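You operate a simulated robot arm through the tools that you are given. There is no shell and no other tool.

The job below is to be done with a simulated two-armed robot. You get a single attempt, and the scene is never put back.

TASK
Pick up the grey cloth bag with one hand, pass it to the other hand and put it on the black mat.

It is judged by the outcome, as a careful person would: the job done as asked, and still so three seconds after it is handed in. It fails if anything else is knocked over, pushed out of place, dropped, spilled or broken. Flat cloth is picked up by pressing the open fingertips on it (5 to 10 N) and closing them slowly along it; thin cloth reads only 2 to 8 mm in the jaws.

THE ROBOT
Two 6-joint arms with two-finger grippers on one trunk, on a base that moves. Base frame: it is fixed to the floor where the robot stands at the start and does not move with it; the origin is under the middle of the robot, x ahead of it, y to its left, z up; the surface under the hand at the start is at about z = 555. Units: mm, rad, N and s.
The left shoulder is at the start at [30, 178, 863], the right one opposite. With the tool pointing down near the work surface each hand reaches from about 560 to 760 mm from the robot's upright axis, wherever it stands, measured 20 degrees to its own side. Places, roughly: black mat [400, 3300, 800]. Payload 2.54 kg a hand.
The TCP of each hand is the grasp point between the finger pads, 30 mm short of the fingertips. In the tool frame z runs along the fingers and y along their closing line. The gripper opens to 116 mm; its body begins 95 mm behind the TCP.
Orientation is that of the tool frame in the base frame, as a unit quaternion [w, x, y, z]. With the fingers straight down and closing along the base's y, the tool's x points along the base's -x, its y along +y and its z along -z.

THE INTERFACE
- The arms move only by the tool apply_moves. It takes "left_plan", "right_plan" or both (then of equal length, played together; a hand with none holds still); each is a list of rows, each an object (a shift or turn left out is 0, a gripper value left out holds the last) with "offset": the shift along the tool's x, y, z in mm, a list of three; "rot": the turn, a rotation vector about the tool's x, y, z in rad, a list of three; "jaw": the finger opening in mm, from 0 to 116. In form: [{"offset": [tx, ty, tz], "rot": [rx, ry, rz], "jaw": jaw}, ...]. A call has 1 to 20 rows; each row shifts and turns the commanded pose from where the row before left it, along the tool's axes as they then stand. Rows are played at 5 a second. More than 50 mm and 0.15 rad between two rows, or a gripper value outside its range, and nothing of the call is played. A pose out of reach is approached as far as the arm can. The call stops where the force on the tool passes 40 N (or 10 N more than at its start, if that is more) or the arm is blocked; 0.2 s more then pass. Each finger travels about 153 mm/s and halts on what it meets, pressing with about 34 N; the grip force reading is that of the motor and also rises with nothing between the fingers. The clock runs only during rows and for 0.2 s after the last one: add rows that do not move to give the fingers time. It gives the time, the measured TCP pose, the force on the tool (base axes), the opening and the grip force at its end, in the units of the frame above (readings bear some noise), with the torque about the TCP (base axes, N m) and any sound that the robot's microphone picked up.
- Cameras (640 x 400 px; columns grow to the right, rows downward): "scene" is now at [39, -9.9, 1590]; the picture's right is [-0.04, -1.00, 0.00], its down [-0.87, 0.03, -0.49] and it looks along [0.49, -0.02, -0.87] (base axes); focal length 296 px, centre (320, 200). "left" rides on the left gripper at [69, 15, -122] in its tool frame; the picture's right is [-0.21, 0.98, 0.00], its down [-0.83, -0.18, -0.53] and it looks along [-0.52, -0.11, 0.85] (tool axes); focal length 251 px, centre (320, 200). "right" rides on the right gripper at [69, -15, -122] in its tool frame; the picture's right is [0.21, 0.98, 0.00], its down [-0.83, 0.18, -0.53] and it looks along [-0.52, 0.11, 0.85] (tool axes); focal length 251 px, centre (320, 200).
- camera(camera): a new picture of that camera. No time passes.
- move_column(by): moves the trunk up (or, below 0, down) by that many mm; the arms and the scene camera ride with it, the base frame stays. It gives what a move gives, with no picture.
- drive_base(legs): drives the robot by 1 to 6 legs, each [ahead, left, turn to the left] in mm, mm and rad, along the robot's own axes; the way and the turn of a leg run together, so that a leg with both is an arc; at most 1500 mm and 3.142 rad a leg. The arms and the cameras ride along, it lands a little off, and it stops where it bumps. It gives what a move gives.
- aim_head(pan, tilt): turns the head with the scene camera to pan (to the left, within 2.496 rad either way) and tilt (down, from -0.506 to 1.204), counted from straight ahead of the robot. It gives what a move gives.
- locate(camera, pixels): for up to 12 pixels [column, row] of the newest picture of that camera ("zoom" is the newest enlarged one), the place [x, y, z] in the base frame of the surface seen there, good to about 2 mm, but the place of the scene camera against the robot may be out by one fixed shift of up to 25 mm in any direction. No time passes.
- inspect(camera, box): a new picture of the part [left, top, right, bottom] of that camera's present view, enlarged. No time passes.
- finish_job(): hands the job in; it is judged then, once.

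Open the grippers and draw the arms clear of the work before you hand the job in, unless the task says otherwise.

The tools are called after ">>>" by a JSON object that holds its "api" and its "payload". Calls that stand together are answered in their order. apply_moves: Moves the arms, as the interface text tells. Its arguments: {"type":"object","properties":{"left_plan":{"type":"array"},"right_plan":{"type":"array"}},"required":[]} The other tools are called the same way: move_column (by) moves the trunk up or down; drive_base (legs) drives the base; aim_head (pan, tilt) turns the head that bears the scene camera; camera (camera) takes a picture; locate (camera, pixels) gives the place of the surface under pixels of a picture; inspect (camera, box) takes an enlarged picture of a part of a camera's view; finish_job () hands the job in.

At the start:

```text
time: 0.0
left_tcp_pos: [458.8, 183.6, 816.0]
left_ee_rot: [0.0, 0.0, 1.0, 0.0]
left_ft_force: [-0.1, -0.3, -0.9]
left_torque: [-0.02, 0.0, -0.03]
left_opening: 115.9
left_gripper_force: 0.0
right_tcp_pos: [478.0, -145.9, 874.6]
right_ee_rot: [0.001, 0.0, 1.0, 0.0]
right_ft_force: [0.5, -0.8, 0.0]
right_torque: [-0.02, -0.03, 0.0]
right_opening: 115.9
right_gripper_force: 0.1
trunk travel left (down, up): [-75.0, 465.0]
robot x, y, heading: [-0.4, 4.3, -0.002]
head pan, tilt (commanded): [-0.037, 1.058]
```

scene: 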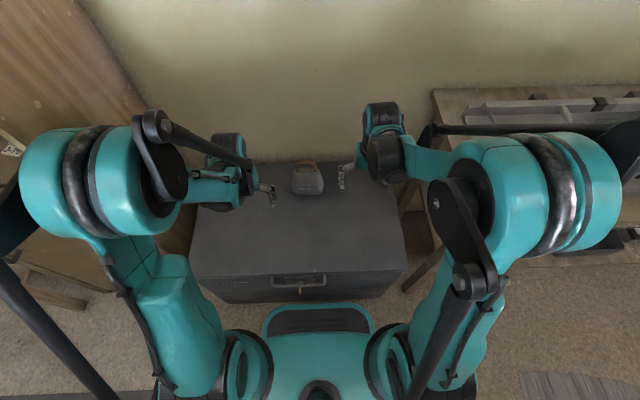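
right: 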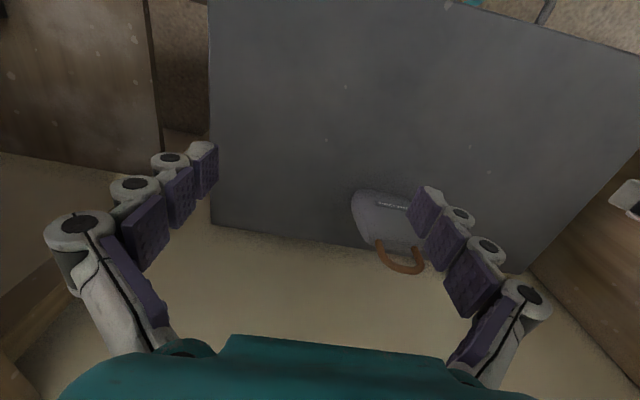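
left: 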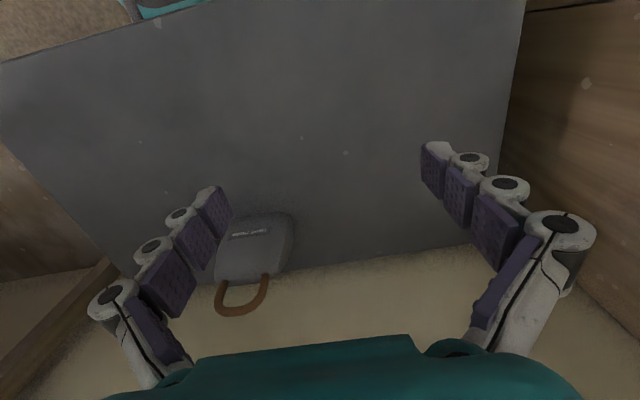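

The grey bag with a brown handle is near the far edge of the grey chest, at about (307,180) in the scene view. I take enlarged pictures of it first.

>>> {"api": "inspect", "payload": {"camera": "scene", "box": [230, 120, 400, 230]}}

>>> {"api": "inspect", "payload": {"camera": "left", "box": [140, 170, 380, 320]}}

>>> {"api": "locate", "payload": {"camera": "left", "pixels": [[250, 232], [240, 220], [285, 220], [280, 265], [225, 275], [250, 265], [240, 310], [221, 290], [263, 285], [255, 205], [320, 200], [320, 250]]}}

>>> {"api": "locate", "payload": {"camera": "right", "pixels": [[390, 205], [355, 195], [365, 235], [410, 200], [400, 230], [380, 260], [400, 270], [380, 195], [330, 150], [330, 220]]}}

```text
3.64 times, centred on (315, 175) of scene
```

zoom: 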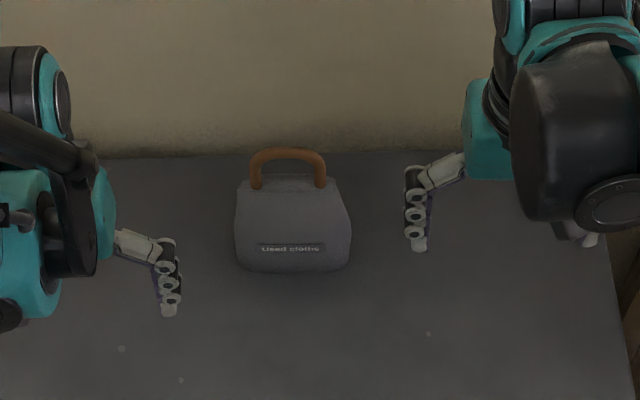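

```text
2.67 times, centred on (260, 245) of left
```

zoom: 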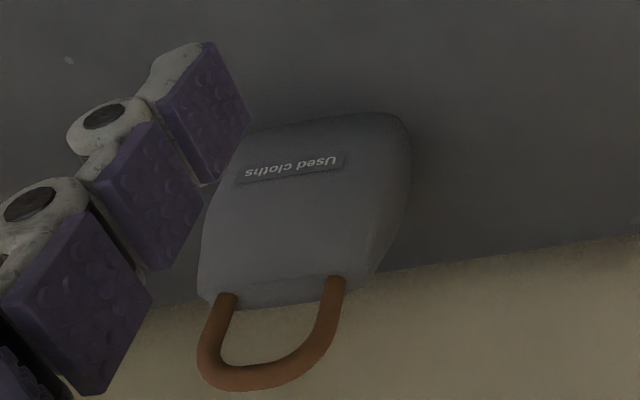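

```text
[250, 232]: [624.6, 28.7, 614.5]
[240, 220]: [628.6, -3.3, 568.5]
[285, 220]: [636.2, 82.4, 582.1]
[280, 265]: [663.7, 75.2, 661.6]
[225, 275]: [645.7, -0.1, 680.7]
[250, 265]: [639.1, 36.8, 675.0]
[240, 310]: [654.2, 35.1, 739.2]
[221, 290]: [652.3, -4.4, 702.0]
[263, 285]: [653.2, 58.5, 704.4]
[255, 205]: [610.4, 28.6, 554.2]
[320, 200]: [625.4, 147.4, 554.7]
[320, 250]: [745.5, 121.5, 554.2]
```

```text
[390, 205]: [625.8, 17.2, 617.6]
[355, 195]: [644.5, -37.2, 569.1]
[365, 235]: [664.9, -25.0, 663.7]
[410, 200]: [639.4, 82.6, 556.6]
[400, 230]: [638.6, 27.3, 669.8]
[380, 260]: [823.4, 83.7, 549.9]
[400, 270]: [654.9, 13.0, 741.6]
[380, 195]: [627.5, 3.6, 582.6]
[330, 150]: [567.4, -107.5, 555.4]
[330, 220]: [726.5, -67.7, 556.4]
```

The bag stands upright, body about y -30..82 and z 555..685, with a handle arch up to z≈740. I look round toward the mat by turning the head left.

>>> {"api": "aim_head", "payload": {"pan": 1.5, "tilt": 0.4}}

>>> {"api": "camera", "payload": {"camera": "scene"}}

```text
time: 1.6
left_tcp_pos: [457.4, 183.6, 817.5]
left_ee_rot: [0.001, 0.0, 1.0, 0.0]
left_ft_force: [-0.6, 0.0, 0.6]
left_torque: [0.01, -0.01, 0.0]
left_opening: 116.0
left_gripper_force: 0.1
right_tcp_pos: [477.1, -145.4, 874.7]
right_ee_rot: [0.0, 0.0, 1.0, 0.0]
right_ft_force: [0.3, -0.3, 0.3]
right_torque: [0.01, 0.01, 0.01]
right_opening: 115.9
right_gripper_force: 0.1
trunk travel left (down, up): [-75.0, 465.0]
robot x, y, heading: [-0.6, -1.8, -0.004]
head pan, tilt (commanded): [1.499, 0.4]
```

```text
taken
```

scene: 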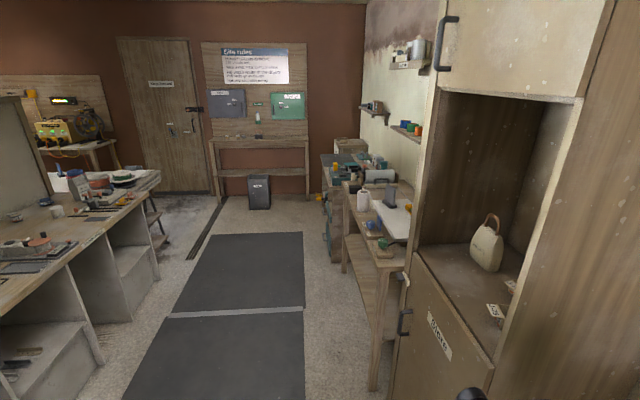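

The view left shows a shop with floor mats, a workbench on the right-hand side, a shelf with a cream bag, and a "Site rules" board at (253,65). I enlarge the parts that matter.

>>> {"api": "inspect", "payload": {"camera": "scene", "box": [200, 40, 310, 110]}}

>>> {"api": "inspect", "payload": {"camera": "scene", "box": [310, 110, 440, 260]}}

>>> {"api": "inspect", "payload": {"camera": "scene", "box": [0, 150, 200, 300]}}

>>> {"api": "inspect", "payload": {"camera": "scene", "box": [400, 200, 560, 400]}}

>>> {"api": "locate", "payload": {"camera": "scene", "pixels": [[240, 265], [230, 350], [395, 215], [385, 240], [360, 200], [340, 170], [255, 190], [380, 265], [30, 220], [265, 165], [487, 245], [200, 200]]}}

```text
5.71 times, centred on (255, 75) of scene
```

zoom: 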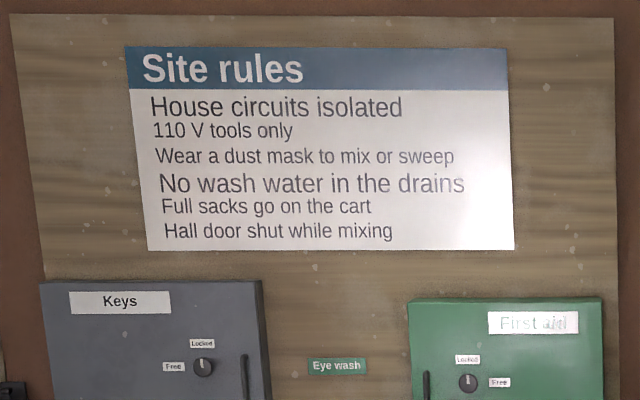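

```text
2.67 times, centred on (375, 185) of scene
```

zoom: 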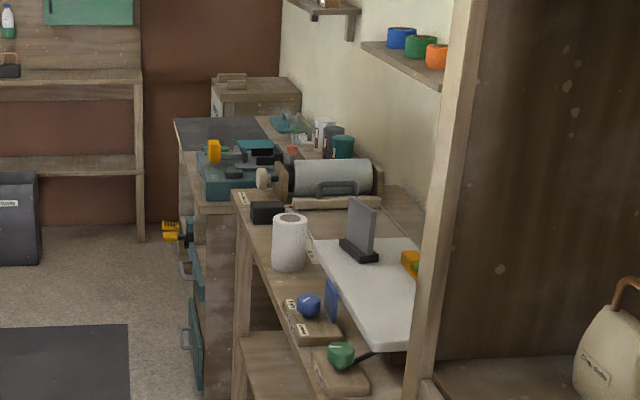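

```text
2.67 times, centred on (100, 225) of scene
```

zoom: 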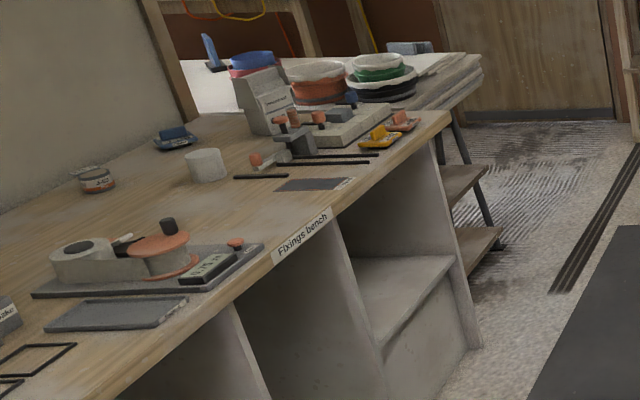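

```text
2.00 times, centred on (480, 300) of scene
```

zoom: 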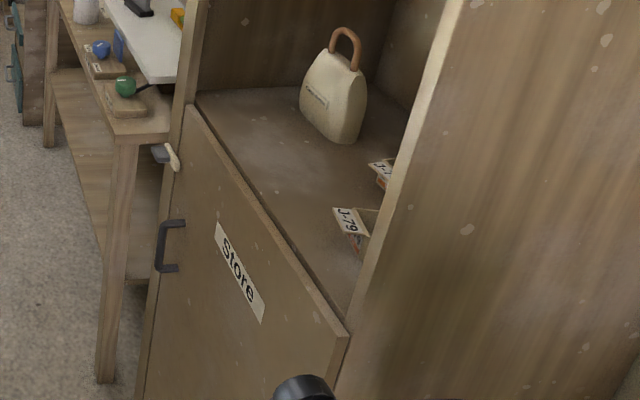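

```text
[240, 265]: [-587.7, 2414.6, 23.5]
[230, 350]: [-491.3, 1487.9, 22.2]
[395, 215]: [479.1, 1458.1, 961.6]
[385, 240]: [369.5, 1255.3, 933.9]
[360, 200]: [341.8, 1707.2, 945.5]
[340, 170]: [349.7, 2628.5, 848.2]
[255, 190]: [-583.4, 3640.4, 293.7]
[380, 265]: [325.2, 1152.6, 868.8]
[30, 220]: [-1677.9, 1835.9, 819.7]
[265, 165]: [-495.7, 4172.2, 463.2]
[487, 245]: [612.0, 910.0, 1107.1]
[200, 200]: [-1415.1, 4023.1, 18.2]
```

The dark patch on the far bench at about (337,158) looks like the black mat; I locate points on and around it and on the route there.

>>> {"api": "locate", "payload": {"camera": "scene", "pixels": [[332, 158], [340, 157], [348, 157], [325, 157], [345, 163], [338, 163], [355, 155], [330, 165], [335, 145], [355, 145], [333, 174], [365, 163]]}}

>>> {"api": "inspect", "payload": {"camera": "scene", "box": [310, 130, 390, 200]}}

```text
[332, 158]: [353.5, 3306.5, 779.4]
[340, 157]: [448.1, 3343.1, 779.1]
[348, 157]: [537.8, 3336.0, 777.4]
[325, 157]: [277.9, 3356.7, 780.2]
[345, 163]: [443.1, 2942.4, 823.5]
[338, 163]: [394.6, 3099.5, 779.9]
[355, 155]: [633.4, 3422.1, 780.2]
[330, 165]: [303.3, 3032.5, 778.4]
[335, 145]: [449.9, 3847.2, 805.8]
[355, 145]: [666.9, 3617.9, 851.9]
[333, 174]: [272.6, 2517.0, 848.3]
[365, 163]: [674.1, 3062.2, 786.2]
```

```text
5.71 times, centred on (350, 165) of scene
```

zoom: 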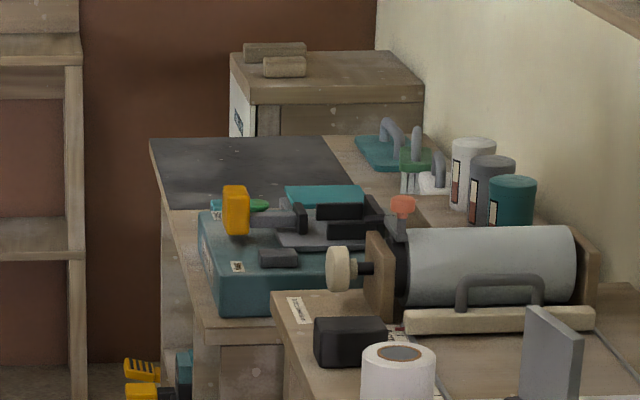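

The mat lies at about x 250–570, y 3050–3500, z≈780–800 on the far bench. Plan: the right hand takes the right shoulder of the handle with its fingers slanted and closing along x, then the left hand takes the handle's top. I point the head back at the bag and turn the right hand.

>>> {"api": "aim_head", "payload": {"pan": 0.0, "tilt": 0.9}}

>>> {"api": "apply_moves", "payload": {"right_plan": [{"rot": [0, 0, -0.1428]}, {"rot": [0, 0, -0.1428]}, {"rot": [0, 0, -0.1428]}, {"rot": [0, 0, -0.1428]}, {"rot": [0, 0, -0.1428]}, {"rot": [0, 0, -0.1428]}, {"rot": [0, 0, -0.1428]}, {"rot": [0, 0, -0.1428]}, {"rot": [0, 0, -0.1428]}, {"rot": [0, 0, -0.1428]}, {"rot": [0, 0, -0.1428]}]}}

>>> {"api": "camera", "payload": {"camera": "scene"}}

>>> {"api": "camera", "payload": {"camera": "right"}}

```text
time: 3.2
left_tcp_pos: [458.1, 183.3, 817.1]
left_ee_rot: [0.0, 0.0, 1.0, -0.001]
left_ft_force: [-0.3, 0.8, -0.4]
left_torque: [0.01, -0.02, 0.0]
left_opening: 115.9
left_gripper_force: 0.0
right_tcp_pos: [476.7, -145.4, 874.3]
right_ee_rot: [0.0, 0.0, 1.0, 0.0]
right_ft_force: [-0.3, -0.7, 0.5]
right_torque: [0.0, -0.04, 0.02]
right_opening: 116.0
right_gripper_force: 0.1
trunk travel left (down, up): [-75.0, 465.0]
robot x, y, heading: [-0.1, -1.4, 0.004]
head pan, tilt (commanded): [0.0, 0.901]
```

```text
time: 5.6
left_tcp_pos: [459.2, 182.5, 816.7]
left_ee_rot: [0.0, 0.0, 1.0, 0.0]
left_ft_force: [-0.5, -0.7, 0.4]
left_torque: [-0.01, -0.02, -0.03]
left_opening: 115.9
left_gripper_force: 0.0
right_tcp_pos: [476.4, -144.5, 874.9]
right_ee_rot: [0.0, 0.708, -0.706, 0.0]
right_ft_force: [0.2, 0.9, -0.3]
right_torque: [-0.01, 0.02, 0.03]
right_opening: 116.0
right_gripper_force: 0.1
trunk travel left (down, up): [-75.0, 465.0]
robot x, y, heading: [-2.5, -3.9, -0.003]
head pan, tilt (commanded): [0.0, 0.901]
```

```text
taken
```

scene: 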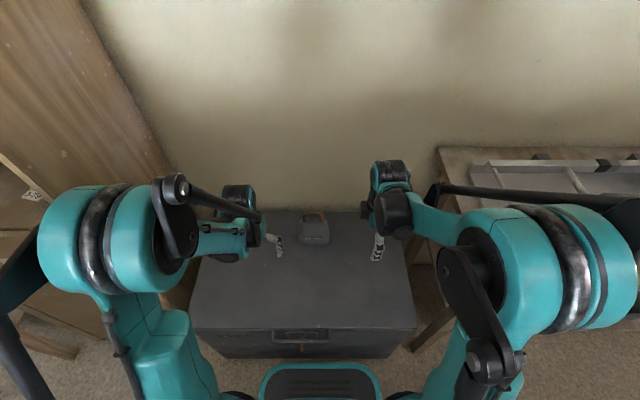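

```text
taken
```

right: 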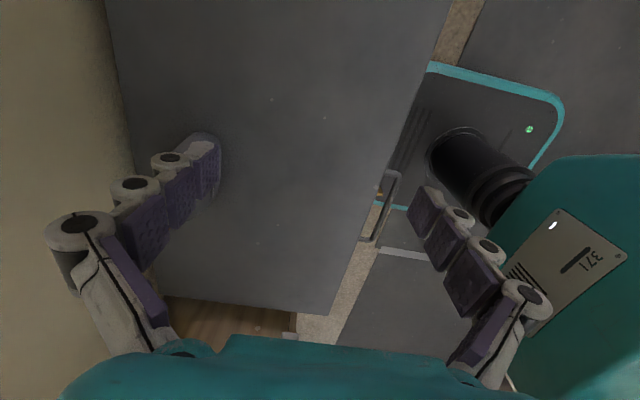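

The right hand turned as planned. Next I tilt it 45° so the fingers point left and down, and read the handle's shape from the left camera.

>>> {"api": "apply_moves", "payload": {"right_plan": [{"rot": [0, -0.131, 0]}, {"rot": [0, -0.131, 0]}, {"rot": [0, -0.131, 0]}, {"rot": [0, -0.131, 0]}, {"rot": [0, -0.131, 0]}, {"rot": [0, -0.131, 0]}]}}

>>> {"api": "inspect", "payload": {"camera": "left", "box": [190, 230, 310, 330]}}

>>> {"api": "camera", "payload": {"camera": "right"}}

```text
time: 7.0
left_tcp_pos: [458.5, 182.6, 815.9]
left_ee_rot: [0.0, 0.0, 1.0, 0.0]
left_ft_force: [-0.2, 0.0, -0.2]
left_torque: [0.03, 0.01, -0.01]
left_opening: 116.3
left_gripper_force: 0.0
right_tcp_pos: [474.4, -145.9, 873.3]
right_ee_rot: [0.271, -0.653, 0.653, 0.272]
right_ft_force: [0.2, 0.4, 0.6]
right_torque: [0.03, -0.03, -0.03]
right_opening: 115.9
right_gripper_force: 0.1
trunk travel left (down, up): [-75.0, 465.0]
robot x, y, heading: [5.5, -0.3, -0.002]
head pan, tilt (commanded): [0.0, 0.901]
```

```text
4.00 times, centred on (250, 280) of left
```

zoom: 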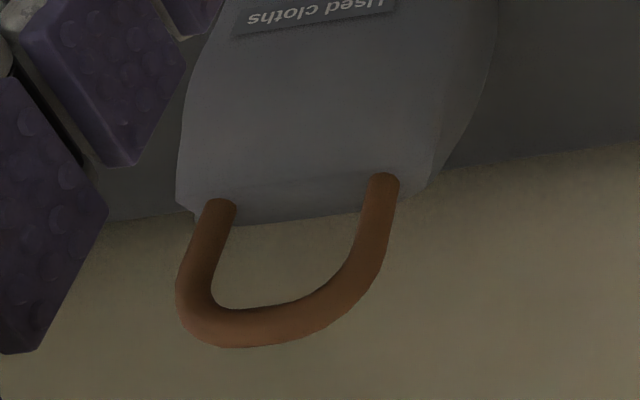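

```text
taken
```

right: 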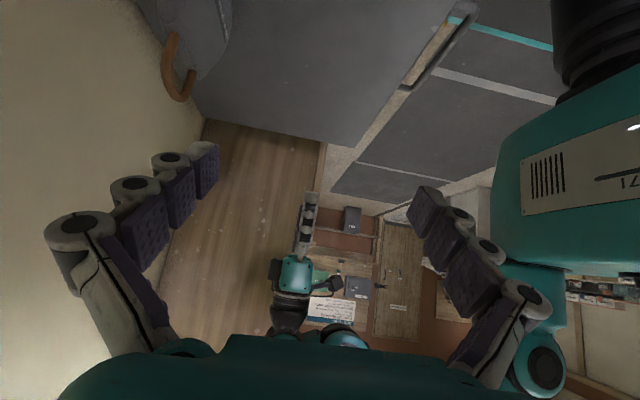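

The handle arch is clear in the enlarged left view; I read points along its tube.

>>> {"api": "locate", "payload": {"camera": "zoom", "pixels": [[220, 205], [205, 240], [190, 285], [205, 322], [250, 328], [300, 315], [340, 290], [368, 250], [378, 210], [385, 180], [300, 190], [420, 170]]}}

>>> {"api": "locate", "payload": {"camera": "right", "pixels": [[170, 45], [168, 65], [175, 88], [187, 96], [191, 75], [190, 30], [215, 10], [205, 60], [225, 20], [230, 60], [200, 80]]}}

```text
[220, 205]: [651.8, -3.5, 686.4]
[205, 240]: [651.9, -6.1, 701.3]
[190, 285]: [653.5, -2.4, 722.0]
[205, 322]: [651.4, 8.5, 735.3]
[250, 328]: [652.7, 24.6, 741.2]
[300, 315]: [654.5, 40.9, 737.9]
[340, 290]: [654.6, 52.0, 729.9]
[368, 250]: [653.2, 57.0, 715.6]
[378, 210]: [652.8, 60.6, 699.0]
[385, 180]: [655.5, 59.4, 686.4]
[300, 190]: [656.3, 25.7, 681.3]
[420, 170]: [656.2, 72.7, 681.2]
```

```text
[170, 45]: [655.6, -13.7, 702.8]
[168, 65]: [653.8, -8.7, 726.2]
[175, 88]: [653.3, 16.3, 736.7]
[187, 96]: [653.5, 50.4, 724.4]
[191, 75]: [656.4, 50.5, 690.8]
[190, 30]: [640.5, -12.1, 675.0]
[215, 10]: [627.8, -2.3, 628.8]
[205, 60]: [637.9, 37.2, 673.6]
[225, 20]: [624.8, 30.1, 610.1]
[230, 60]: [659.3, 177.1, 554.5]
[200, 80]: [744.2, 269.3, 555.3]
```

Handle tube: axis x≈657, legs at y≈-6 and 60, arc centre (27, 703) radius ≈33, top at z≈743; body top z≈682. I tilt the right hand to 60° and bring it to a pre-grasp point 90 mm back from the right shoulder of the arch.

>>> {"api": "apply_moves", "payload": {"right_plan": [{"rot": [0, -0.131, 0]}, {"rot": [0, -0.131, 0]}, {"offset": [10.17, -30.43, 16.15]}, {"offset": [10.17, -30.43, 16.15]}, {"offset": [10.17, -30.43, 16.15]}, {"offset": [10.17, -30.43, 16.15]}, {"offset": [10.17, -30.43, 16.15]}, {"offset": [10.17, -30.43, 16.15]}, {}, {}]}}

>>> {"api": "camera", "payload": {"camera": "right"}}

>>> {"api": "camera", "payload": {"camera": "left"}}

>>> {"api": "camera", "payload": {"camera": "scene"}}

```text
time: 9.2
left_tcp_pos: [458.6, 183.5, 816.5]
left_ee_rot: [0.0, 0.0, 1.0, -0.001]
left_ft_force: [0.3, -0.2, -0.6]
left_torque: [0.0, -0.01, 0.01]
left_opening: 115.8
left_gripper_force: 0.0
right_tcp_pos: [659.5, -92.9, 769.5]
right_ee_rot: [0.354, -0.612, 0.612, 0.354]
right_ft_force: [0.9, -0.9, -0.4]
right_torque: [-0.01, -0.01, -0.02]
right_opening: 115.9
right_gripper_force: 0.0
trunk travel left (down, up): [-75.0, 465.0]
robot x, y, heading: [-0.6, -2.8, -0.0]
head pan, tilt (commanded): [0.0, 0.901]
```

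```text
taken
```

right: 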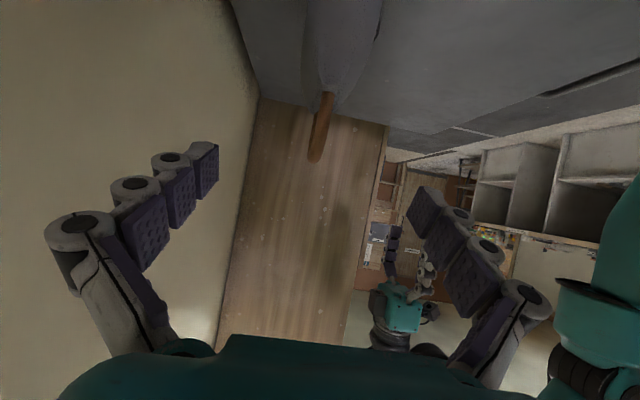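

```text
taken
```

left: 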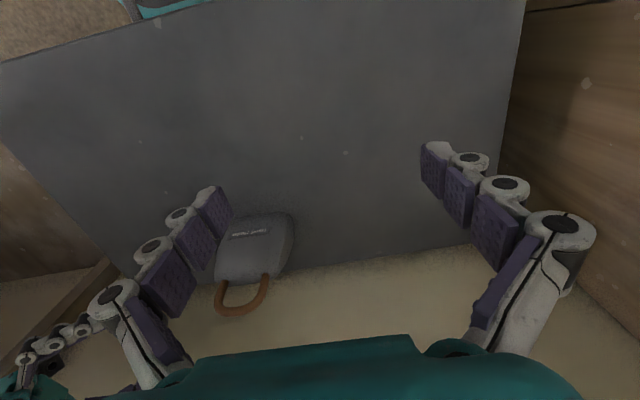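

```text
taken
```

scene: 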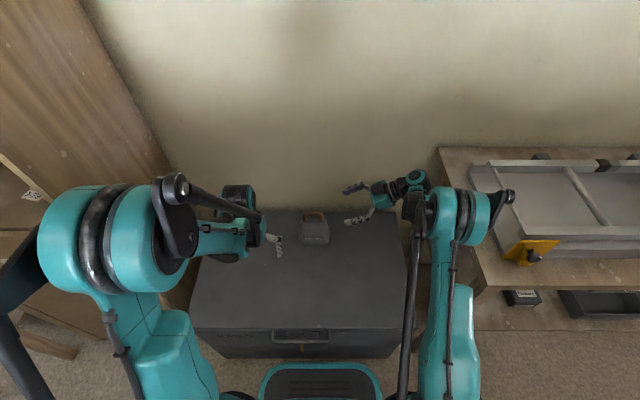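

The right hand is at the pre-grasp point and sees the handle end-on at (320,130). I check the handle's place from this camera before moving in.

>>> {"api": "inspect", "payload": {"camera": "right", "box": [270, 50, 390, 180]}}

>>> {"api": "locate", "payload": {"camera": "right", "pixels": [[326, 96], [322, 115], [319, 130], [316, 145], [314, 157], [311, 140], [326, 140], [320, 70], [345, 70]]}}

```text
3.08 times, centred on (330, 115) of right
```

zoom: 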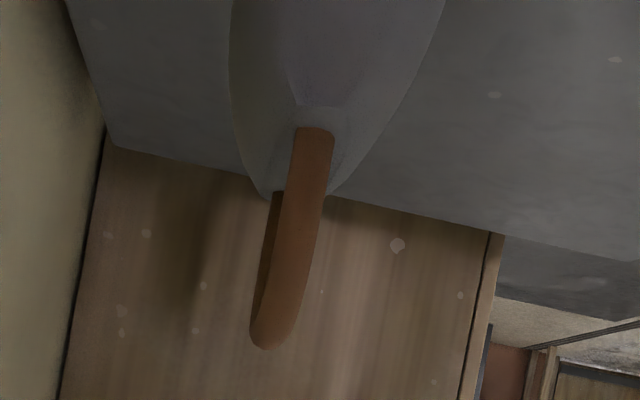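

```text
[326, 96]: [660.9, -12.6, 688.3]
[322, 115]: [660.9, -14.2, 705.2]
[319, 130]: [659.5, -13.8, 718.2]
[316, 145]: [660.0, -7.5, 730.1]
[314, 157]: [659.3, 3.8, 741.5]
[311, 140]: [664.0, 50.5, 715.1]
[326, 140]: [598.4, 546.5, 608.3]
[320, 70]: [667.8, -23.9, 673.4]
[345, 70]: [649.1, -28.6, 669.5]
```

The handle's axis is at x≈659 and its right shoulder near y≈-5, z≈720, in line with the hand. I move in 85 mm along the fingers.

>>> {"api": "apply_moves", "payload": {"right_plan": [{"offset": [0, 0, 22]}, {"offset": [0, 0, 22]}, {"offset": [0, 0, 21]}, {"offset": [0, 0, 20]}, {}, {}]}}

>>> {"api": "camera", "payload": {"camera": "right"}}

>>> {"api": "inspect", "payload": {"camera": "left", "box": [120, 180, 320, 340]}}

```text
time: 10.6
left_tcp_pos: [458.9, 183.2, 816.2]
left_ee_rot: [-0.001, 0.001, 1.0, 0.0]
left_ft_force: [-0.1, -0.4, 0.5]
left_torque: [0.01, 0.04, 0.03]
left_opening: 115.8
left_gripper_force: 0.1
right_tcp_pos: [658.3, -18.7, 730.5]
right_ee_rot: [-0.354, 0.613, -0.612, -0.354]
right_ft_force: [0.5, 0.6, -0.2]
right_torque: [0.0, -0.01, -0.01]
right_opening: 116.1
right_gripper_force: 0.0
trunk travel left (down, up): [-75.0, 465.0]
robot x, y, heading: [2.6, -0.6, 0.001]
head pan, tilt (commanded): [0.0, 0.901]
```

```text
taken
```

right: 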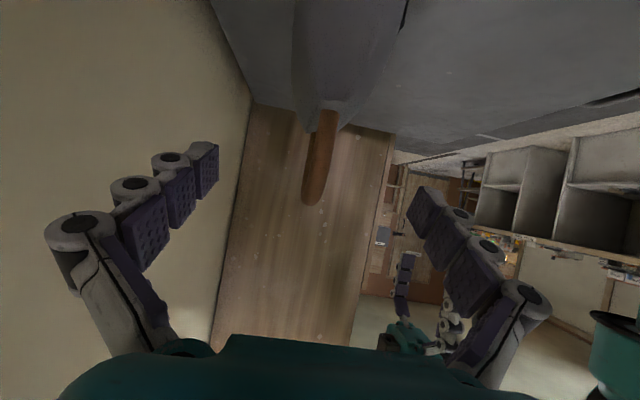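

```text
2.50 times, centred on (220, 260) of left
```

zoom: 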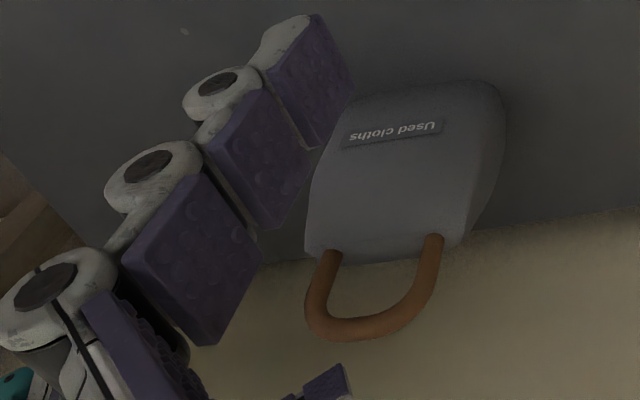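

The handle lies midway between the fingers of the right hand. I close the jaws in steps.

>>> {"api": "apply_moves", "payload": {"right_plan": [{"jaw": 80}, {"jaw": 50}, {"jaw": 30}, {"jaw": 22}, {"jaw": 16}, {"jaw": 12}, {"jaw": 6}, {"jaw": 0}, {}, {}]}}

>>> {"api": "camera", "payload": {"camera": "right"}}

>>> {"api": "inspect", "payload": {"camera": "left", "box": [120, 180, 320, 340]}}

```text
time: 12.8
left_tcp_pos: [460.1, 183.7, 817.3]
left_ee_rot: [0.0, -0.001, 1.0, 0.0]
left_ft_force: [0.3, -0.4, 0.0]
left_torque: [-0.02, 0.01, 0.01]
left_opening: 115.9
left_gripper_force: 0.1
right_tcp_pos: [658.5, -21.1, 731.7]
right_ee_rot: [-0.353, 0.613, -0.612, -0.354]
right_ft_force: [1.6, 0.6, -0.2]
right_torque: [0.05, -0.14, -0.03]
right_opening: 10.7
right_gripper_force: 34.0
trunk travel left (down, up): [-75.0, 465.0]
robot x, y, heading: [-0.5, -1.1, -0.0]
head pan, tilt (commanded): [0.0, 0.901]
```

```text
taken
```

right: 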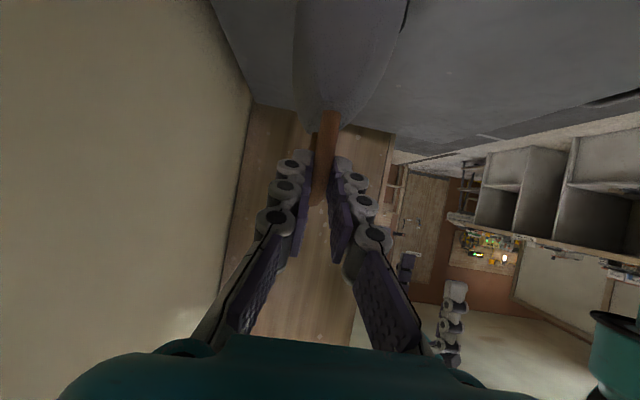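

```text
2.50 times, centred on (220, 260) of left
```

zoom: 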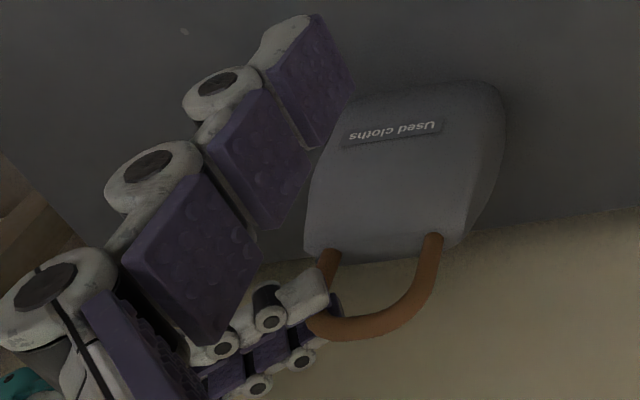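

The right hand holds the handle (opening 10.7 mm, 34 N). I lift straight up in small steps and watch the load.

>>> {"api": "apply_moves", "payload": {"right_plan": [{"offset": [-4.33, 0, -2.5]}, {"offset": [-4.33, 0, -2.5]}, {"offset": [-8.66, 0, -5]}, {"offset": [-8.66, 0, -5]}, {"offset": [-8.66, 0, -5]}, {}, {}]}}

>>> {"api": "camera", "payload": {"camera": "right"}}

>>> {"api": "inspect", "payload": {"camera": "left", "box": [120, 180, 320, 340]}}

```text
time: 14.4
left_tcp_pos: [458.4, 183.2, 816.8]
left_ee_rot: [0.0, 0.0, 1.0, 0.0]
left_ft_force: [-0.4, 0.2, -0.8]
left_torque: [-0.01, -0.01, 0.0]
left_opening: 115.9
left_gripper_force: 0.1
right_tcp_pos: [659.4, -18.0, 769.8]
right_ee_rot: [0.355, -0.611, 0.613, 0.353]
right_ft_force: [0.4, -0.4, -2.9]
right_torque: [-0.14, 0.03, -0.01]
right_opening: 10.5
right_gripper_force: 33.8
trunk travel left (down, up): [-75.0, 465.0]
robot x, y, heading: [2.5, 1.2, -0.003]
head pan, tilt (commanded): [0.0, 0.901]
```

```text
taken
```

right: 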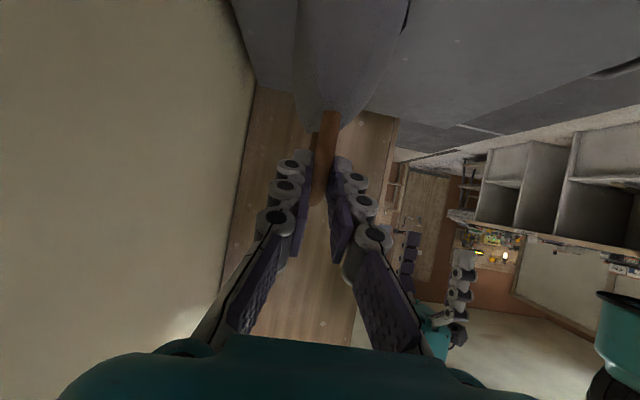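

```text
2.50 times, centred on (220, 260) of left
```

zoom: 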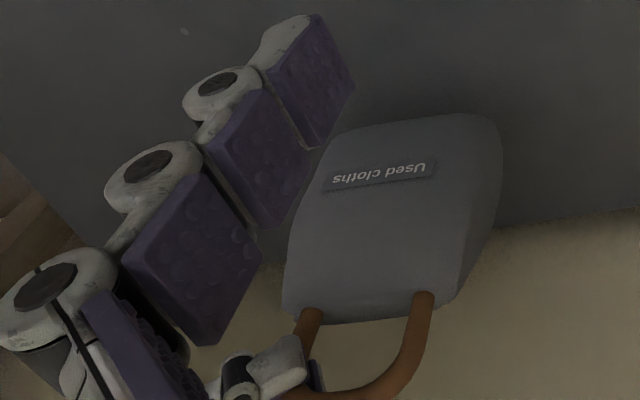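

The bag hangs steadily (about 2.9 N) from the right hand. I lift it a further 70 mm and 40 mm back toward the robot while turning the left hand 90° and raising it clear.

>>> {"api": "apply_moves", "payload": {"right_plan": [{"offset": [-8.66, 6, -5]}, {"offset": [-8.66, 6, -5]}, {"offset": [-8.66, 6, -5]}, {"offset": [-8.66, 6, -5]}, {"offset": [-8.66, 6, -5]}, {"offset": [-8.66, 6, -5]}, {"offset": [-8.66, 4, -5]}, {}, {}, {}, {}], "left_plan": [{"offset": [0, 0, -10], "rot": [0, 0, 0.1428]}, {"offset": [0, 0, -10], "rot": [0, 0, 0.1428]}, {"offset": [0, 0, -10], "rot": [0, 0, 0.1428]}, {"offset": [0, 0, -10], "rot": [0, 0, 0.1428]}, {"offset": [0, 0, -10], "rot": [0, 0, 0.1428]}, {"offset": [0, 0, -10], "rot": [0, 0, 0.1428]}, {"offset": [0, 0, -10], "rot": [0, 0, 0.1428]}, {"offset": [0, 0, -10], "rot": [0, 0, 0.1428]}, {"offset": [0, 0, -10], "rot": [0, 0, 0.1428]}, {"offset": [0, 0, -10], "rot": [0, 0, 0.1428]}, {"offset": [0, 0, -10], "rot": [0, 0, 0.1428]}]}}

>>> {"api": "camera", "payload": {"camera": "left"}}

>>> {"api": "camera", "payload": {"camera": "scene"}}

```text
time: 16.8
left_tcp_pos: [457.1, 183.3, 926.5]
left_ee_rot: [-0.001, 0.708, 0.706, 0.001]
left_ft_force: [0.3, 0.6, -0.1]
left_torque: [0.0, 0.01, -0.02]
left_opening: 116.1
left_gripper_force: 0.0
right_tcp_pos: [619.2, -18.6, 842.0]
right_ee_rot: [-0.355, 0.612, -0.612, -0.355]
right_ft_force: [0.6, 0.9, -2.9]
right_torque: [-0.11, -0.03, 0.03]
right_opening: 10.5
right_gripper_force: 33.9
trunk travel left (down, up): [-75.0, 465.0]
robot x, y, heading: [-1.1, 2.1, 0.001]
head pan, tilt (commanded): [0.0, 0.901]
```

```text
taken
```

left: 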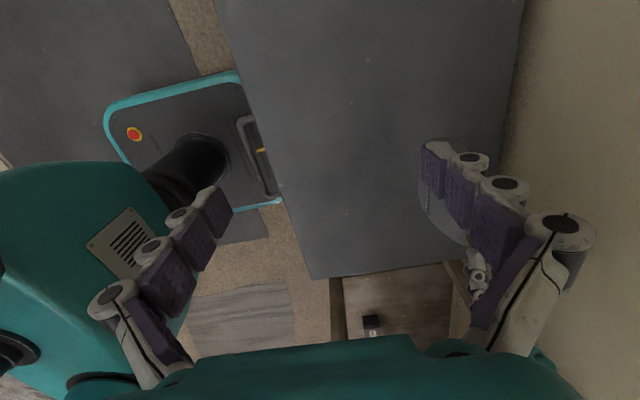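

```text
taken
```

scene: 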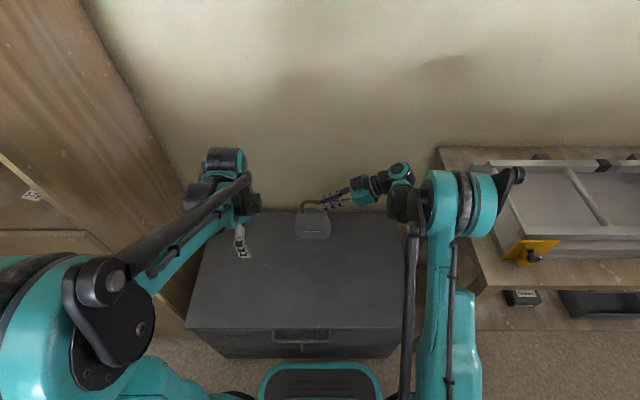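

The left hand is turned. I tilt it 35° so its fingers point down and to the right, then bring it 90 mm short of the handle's upper left.

>>> {"api": "apply_moves", "payload": {"left_plan": [{"rot": [0, -0.1222, 0]}, {"rot": [0, -0.1222, 0]}, {"rot": [0, -0.1222, 0]}, {"rot": [0, -0.1222, 0]}, {"rot": [0, -0.1222, 0]}, {"offset": [-12.7, 32.4, 8.4]}, {"offset": [-12.7, 32.4, 8.4]}, {"offset": [-12.7, 32.4, 8.4]}, {"offset": [-12.7, 32.4, 8.4]}, {"offset": [-12.7, 32.4, 8.4]}, {}, {}]}}

>>> {"api": "camera", "payload": {"camera": "left"}}

>>> {"api": "camera", "payload": {"camera": "right"}}

>>> {"api": "camera", "payload": {"camera": "scene"}}

```text
time: 19.4
left_tcp_pos: [620.0, 107.7, 931.3]
left_ee_rot: [0.212, 0.674, 0.675, -0.212]
left_ft_force: [-0.8, -0.3, 0.2]
left_torque: [0.04, 0.0, 0.02]
left_opening: 116.1
left_gripper_force: 0.1
right_tcp_pos: [621.2, -18.8, 841.9]
right_ee_rot: [-0.354, 0.612, -0.612, -0.355]
right_ft_force: [-1.0, 0.0, -2.9]
right_torque: [-0.14, 0.0, -0.01]
right_opening: 10.9
right_gripper_force: 33.6
trunk travel left (down, up): [-75.0, 465.0]
robot x, y, heading: [1.3, -3.0, -0.001]
head pan, tilt (commanded): [0.0, 0.901]
```

```text
taken
```

left: 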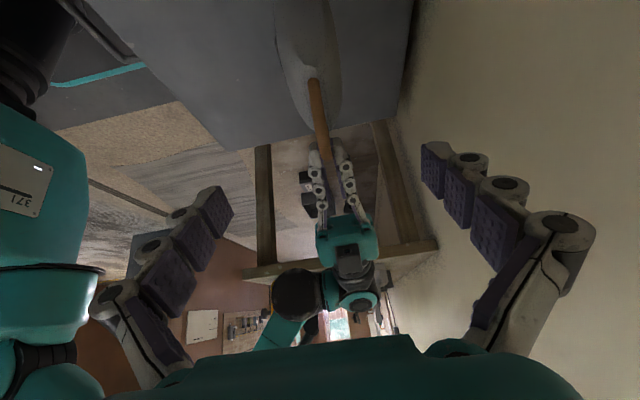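

```text
taken
```

right: 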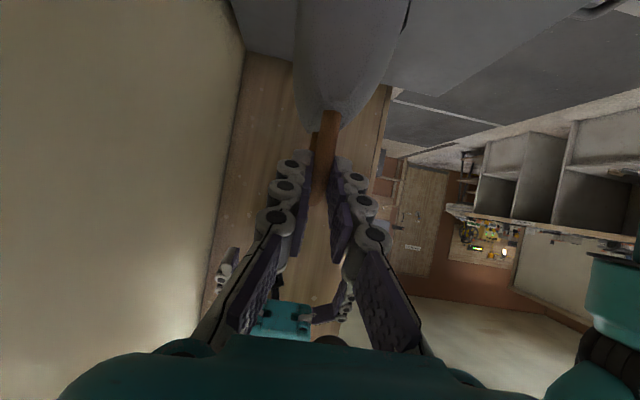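

```text
taken
```

scene: 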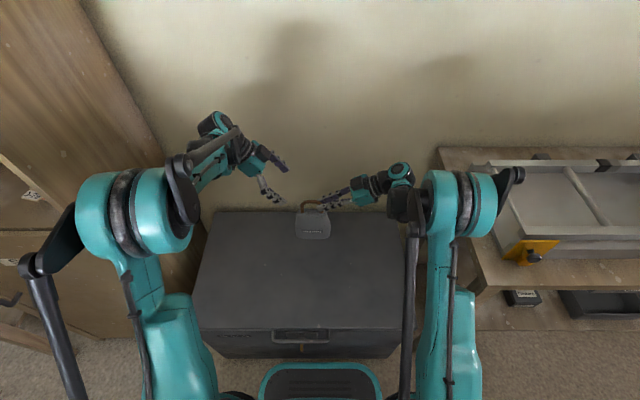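

The left hand looks down its fingers at the handle (315,100)–(328,150), with the right fingers beyond. I enlarge it and locate the tube.

>>> {"api": "inspect", "payload": {"camera": "left", "box": [260, 50, 400, 200]}}

>>> {"api": "locate", "payload": {"camera": "left", "pixels": [[313, 85], [316, 100], [319, 112], [321, 124], [324, 136], [326, 146], [329, 156], [316, 160], [341, 155], [300, 80], [330, 90]]}}

```text
2.67 times, centred on (330, 125) of left
```

zoom: 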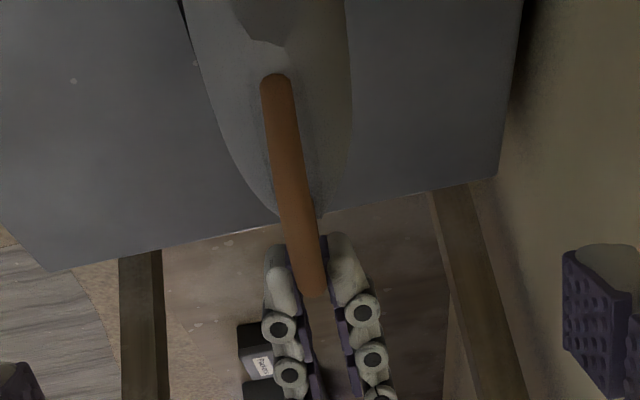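

```text
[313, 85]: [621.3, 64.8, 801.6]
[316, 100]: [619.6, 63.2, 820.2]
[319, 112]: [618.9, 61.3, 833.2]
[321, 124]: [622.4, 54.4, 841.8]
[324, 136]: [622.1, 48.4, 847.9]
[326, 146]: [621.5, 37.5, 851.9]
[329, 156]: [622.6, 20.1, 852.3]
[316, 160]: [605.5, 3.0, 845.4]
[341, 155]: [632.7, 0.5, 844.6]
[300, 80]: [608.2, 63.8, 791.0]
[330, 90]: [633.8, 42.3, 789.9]
```

The tube's upper left sits at about (621, 47, 841), on the left hand's line, with roughly 13 mm to spare from the right fingertips. I move in 91 mm.

>>> {"api": "apply_moves", "payload": {"left_plan": [{"offset": [0, 0, 25]}, {"offset": [0, 0, 25]}, {"offset": [0, 0, 21]}, {"offset": [0, 0, 12]}, {"offset": [0, 0, 8]}, {}, {}]}}

>>> {"api": "camera", "payload": {"camera": "left"}}

>>> {"api": "inspect", "payload": {"camera": "scene", "box": [240, 150, 400, 260]}}

```text
time: 21.0
left_tcp_pos: [620.1, 53.6, 853.1]
left_ee_rot: [0.212, 0.675, 0.674, -0.213]
left_ft_force: [0.3, 0.4, -0.1]
left_torque: [0.0, 0.02, 0.05]
left_opening: 116.1
left_gripper_force: 0.0
right_tcp_pos: [619.6, -19.2, 841.9]
right_ee_rot: [0.355, -0.611, 0.613, 0.354]
right_ft_force: [0.3, 0.2, -3.7]
right_torque: [-0.1, 0.03, -0.01]
right_opening: 10.7
right_gripper_force: 33.9
trunk travel left (down, up): [-75.0, 465.0]
robot x, y, heading: [-0.9, -1.5, 0.003]
head pan, tilt (commanded): [0.0, 0.901]
```

```text
taken
```

left: 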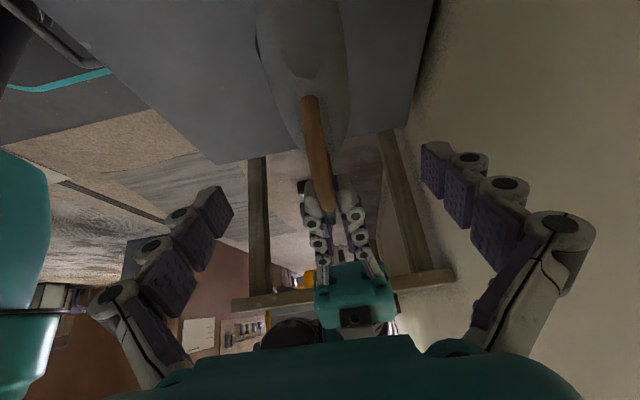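

```text
3.64 times, centred on (320, 205) of scene
```

zoom: 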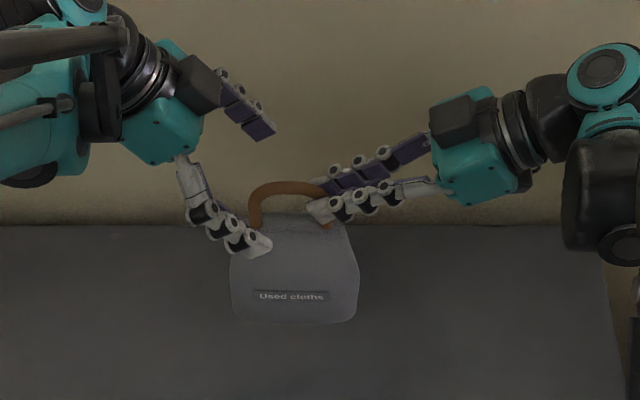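

The handle lies between the left fingers, clear of the right ones. I close the left jaws gradually.

>>> {"api": "apply_moves", "payload": {"left_plan": [{"jaw": 80}, {"jaw": 50}, {"jaw": 30}, {"jaw": 22}, {"jaw": 16}, {"jaw": 12}, {"jaw": 6}, {"jaw": 0}, {}, {}]}}

>>> {"api": "camera", "payload": {"camera": "left"}}

>>> {"api": "inspect", "payload": {"camera": "scene", "box": [240, 150, 400, 260]}}

```text
time: 23.2
left_tcp_pos: [619.8, 54.3, 854.3]
left_ee_rot: [0.213, 0.674, 0.675, -0.213]
left_ft_force: [1.5, -1.3, -1.1]
left_torque: [0.12, -0.03, 0.02]
left_opening: 10.4
left_gripper_force: 34.0
right_tcp_pos: [619.8, -18.6, 841.0]
right_ee_rot: [0.354, -0.612, 0.613, 0.354]
right_ft_force: [-1.0, 1.6, 1.2]
right_torque: [0.04, 0.0, 0.07]
right_opening: 10.8
right_gripper_force: 33.8
trunk travel left (down, up): [-75.0, 465.0]
robot x, y, heading: [0.3, 1.1, 0.007]
head pan, tilt (commanded): [0.0, 0.901]
```

```text
taken
```

left: 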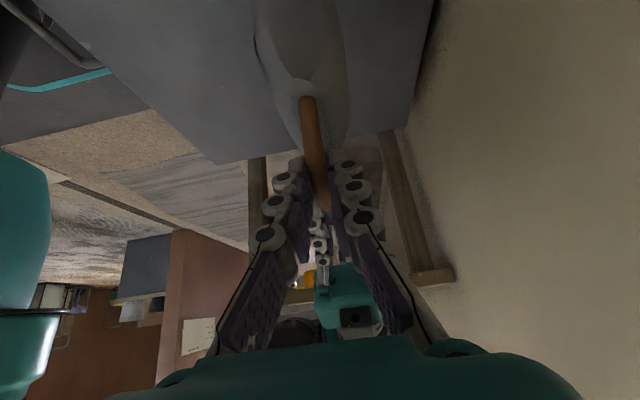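

```text
3.64 times, centred on (320, 205) of scene
```

zoom: 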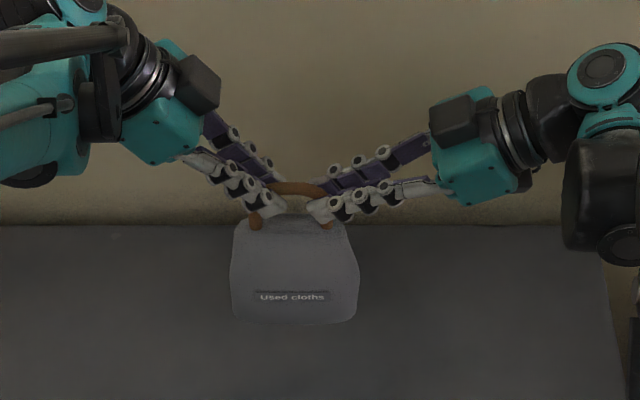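

Both hands hold the handle (left 10.4 mm, 34 N). I open the right jaws in steps and check that the left one carries the load.

>>> {"api": "apply_moves", "payload": {"right_plan": [{"jaw": 14}, {"jaw": 20}, {"jaw": 35}, {"jaw": 60}, {"jaw": 80}, {}, {}]}}

>>> {"api": "inspect", "payload": {"camera": "scene", "box": [240, 150, 400, 260]}}

>>> {"api": "camera", "payload": {"camera": "right"}}

```text
time: 24.8
left_tcp_pos: [619.9, 54.3, 855.1]
left_ee_rot: [0.213, 0.674, 0.674, -0.213]
left_ft_force: [-0.2, -0.5, -0.3]
left_torque: [0.08, 0.02, -0.01]
left_opening: 10.7
left_gripper_force: 34.1
right_tcp_pos: [620.2, -18.9, 840.5]
right_ee_rot: [0.354, -0.612, 0.613, 0.353]
right_ft_force: [0.5, -0.1, -0.6]
right_torque: [0.03, -0.02, 0.03]
right_opening: 80.1
right_gripper_force: 0.0
trunk travel left (down, up): [-75.0, 465.0]
robot x, y, heading: [-1.4, 4.4, -0.002]
head pan, tilt (commanded): [0.0, 0.901]
```

```text
3.64 times, centred on (320, 205) of scene
```

zoom: 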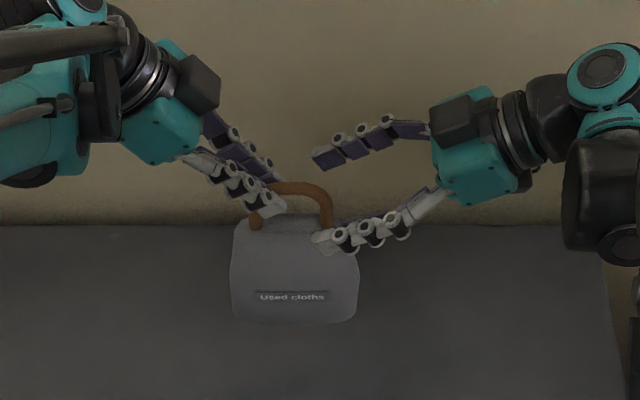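

```text
taken
```

right: 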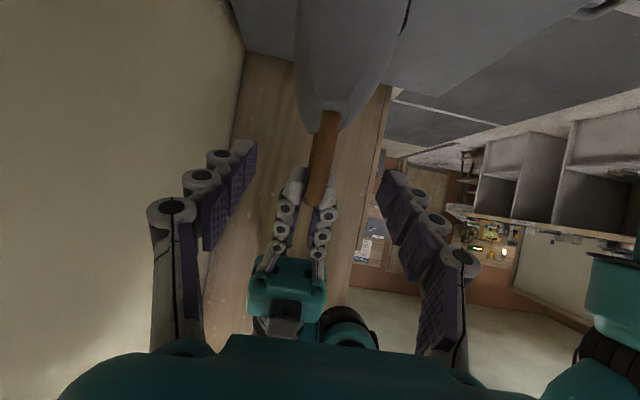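

The left hand now carries the bag and it has not shifted. I draw the right hand straight back out along its fingers.

>>> {"api": "apply_moves", "payload": {"right_plan": [{"offset": [0, 0, -15]}, {"offset": [0, 0, -25]}, {"offset": [0, 0, -30]}, {"offset": [0, 0, -30]}, {"offset": [0, 0, -20]}, {}, {}]}}

>>> {"api": "inspect", "payload": {"camera": "scene", "box": [240, 150, 400, 260]}}

>>> {"api": "camera", "payload": {"camera": "right"}}

```text
time: 26.4
left_tcp_pos: [620.5, 54.9, 854.8]
left_ee_rot: [0.214, 0.674, 0.675, -0.212]
left_ft_force: [0.3, -0.2, 1.0]
left_torque: [0.09, 0.03, 0.0]
left_opening: 10.4
left_gripper_force: 34.2
right_tcp_pos: [619.1, -122.1, 900.2]
right_ee_rot: [0.354, -0.612, 0.612, 0.354]
right_ft_force: [0.4, -0.3, 0.2]
right_torque: [-0.04, 0.03, -0.01]
right_opening: 79.9
right_gripper_force: 0.1
trunk travel left (down, up): [-75.0, 465.0]
robot x, y, heading: [-0.5, 1.5, -0.001]
head pan, tilt (commanded): [0.0, 0.901]
```

```text
3.64 times, centred on (320, 205) of scene
```

zoom: 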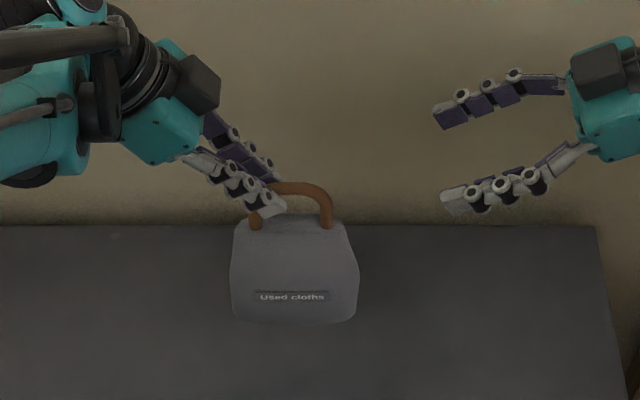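

```text
taken
```

right: 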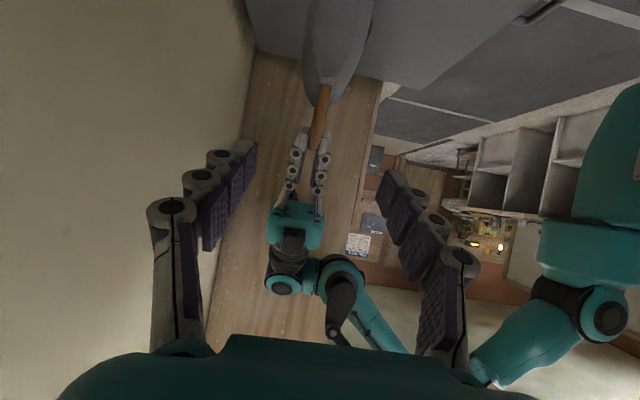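

The right hand is free and the bag hangs upright from the left. I raise the trunk 250 mm so the bag will clear the mat's bench, then look round for the drive.

>>> {"api": "move_column", "payload": {"by": 250}}

>>> {"api": "camera", "payload": {"camera": "scene"}}

>>> {"api": "camera", "payload": {"camera": "left"}}

```text
time: 29.0
left_tcp_pos: [619.7, 54.2, 1103.4]
left_ee_rot: [0.213, 0.674, 0.675, -0.213]
left_ft_force: [-0.1, -0.3, -3.5]
left_torque: [0.05, 0.01, 0.02]
left_opening: 10.5
left_gripper_force: 34.4
right_tcp_pos: [619.2, -121.8, 1149.2]
right_ee_rot: [0.354, -0.612, 0.612, 0.355]
right_ft_force: [-0.3, 0.4, -0.6]
right_torque: [0.02, 0.01, -0.02]
right_opening: 80.2
right_gripper_force: 0.1
trunk travel left (down, up): [-325.0, 215.0]
robot x, y, heading: [-1.0, -0.7, 0.001]
head pan, tilt (commanded): [0.0, 0.901]
```

```text
taken
```

scene: 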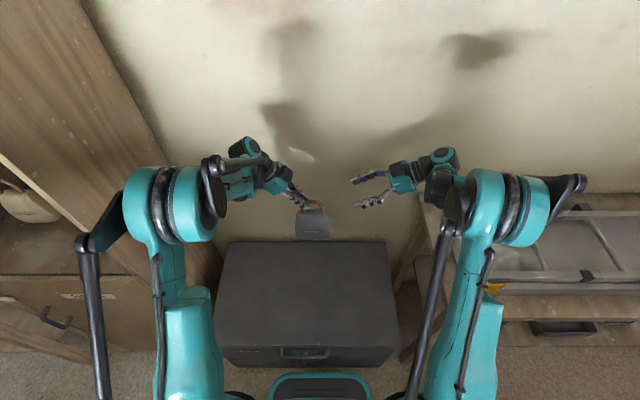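

```text
taken
```

left: 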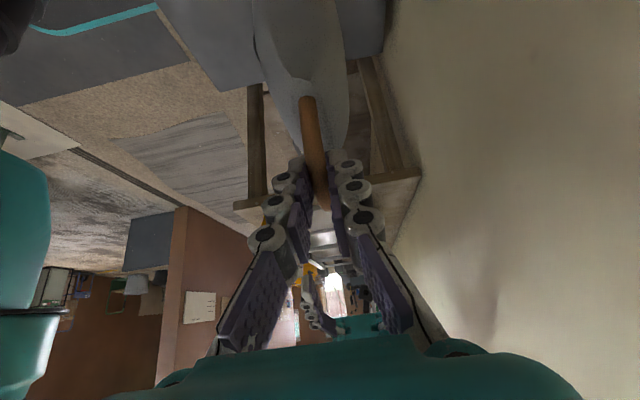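

The load now reads 3.5 N and the bag hangs quietly. I draw both hands back toward the robot for driving, the left also a bit outward.

>>> {"api": "apply_moves", "payload": {"left_plan": [{"offset": [10.25, -30, -7.2]}, {"offset": [10.25, -30, -7.2]}, {"offset": [10.25, -30, -7.2]}, {"offset": [10.25, -30, -7.2]}, {}], "right_plan": [{"offset": [0, 30, 0]}, {"offset": [0, 30, 0]}, {"offset": [0, 30, 0]}, {"offset": [0, 30, 0]}, {}]}}

>>> {"api": "aim_head", "payload": {"pan": 1.57, "tilt": 0.75}}

>>> {"api": "camera", "payload": {"camera": "scene"}}

```text
time: 30.2
left_tcp_pos: [501.7, 102.6, 1103.6]
left_ee_rot: [0.212, 0.674, 0.674, -0.213]
left_ft_force: [1.0, 0.5, -4.0]
left_torque: [0.05, 0.02, -0.04]
left_opening: 10.7
left_gripper_force: 33.9
right_tcp_pos: [500.0, -122.7, 1147.7]
right_ee_rot: [0.354, -0.611, 0.612, 0.355]
right_ft_force: [1.2, 0.7, -0.2]
right_torque: [-0.02, 0.03, 0.0]
right_opening: 79.9
right_gripper_force: 0.1
trunk travel left (down, up): [-325.0, 215.0]
robot x, y, heading: [-3.6, 0.6, 0.005]
head pan, tilt (commanded): [0.0, 0.901]
```

```text
time: 31.9
left_tcp_pos: [500.4, 103.9, 1105.2]
left_ee_rot: [0.213, 0.674, 0.674, -0.214]
left_ft_force: [0.2, -0.3, -3.6]
left_torque: [0.08, -0.06, 0.02]
left_opening: 10.5
left_gripper_force: 34.1
right_tcp_pos: [498.6, -121.6, 1148.1]
right_ee_rot: [0.354, -0.612, 0.612, 0.353]
right_ft_force: [0.2, -0.9, -0.2]
right_torque: [-0.02, 0.0, 0.01]
right_opening: 79.8
right_gripper_force: 0.1
trunk travel left (down, up): [-325.0, 215.0]
robot x, y, heading: [-2.0, 1.8, 0.001]
head pan, tilt (commanded): [1.571, 0.75]
```

```text
taken
```

scene: 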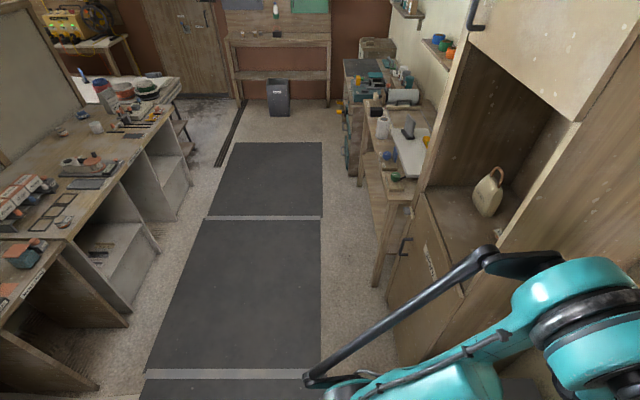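

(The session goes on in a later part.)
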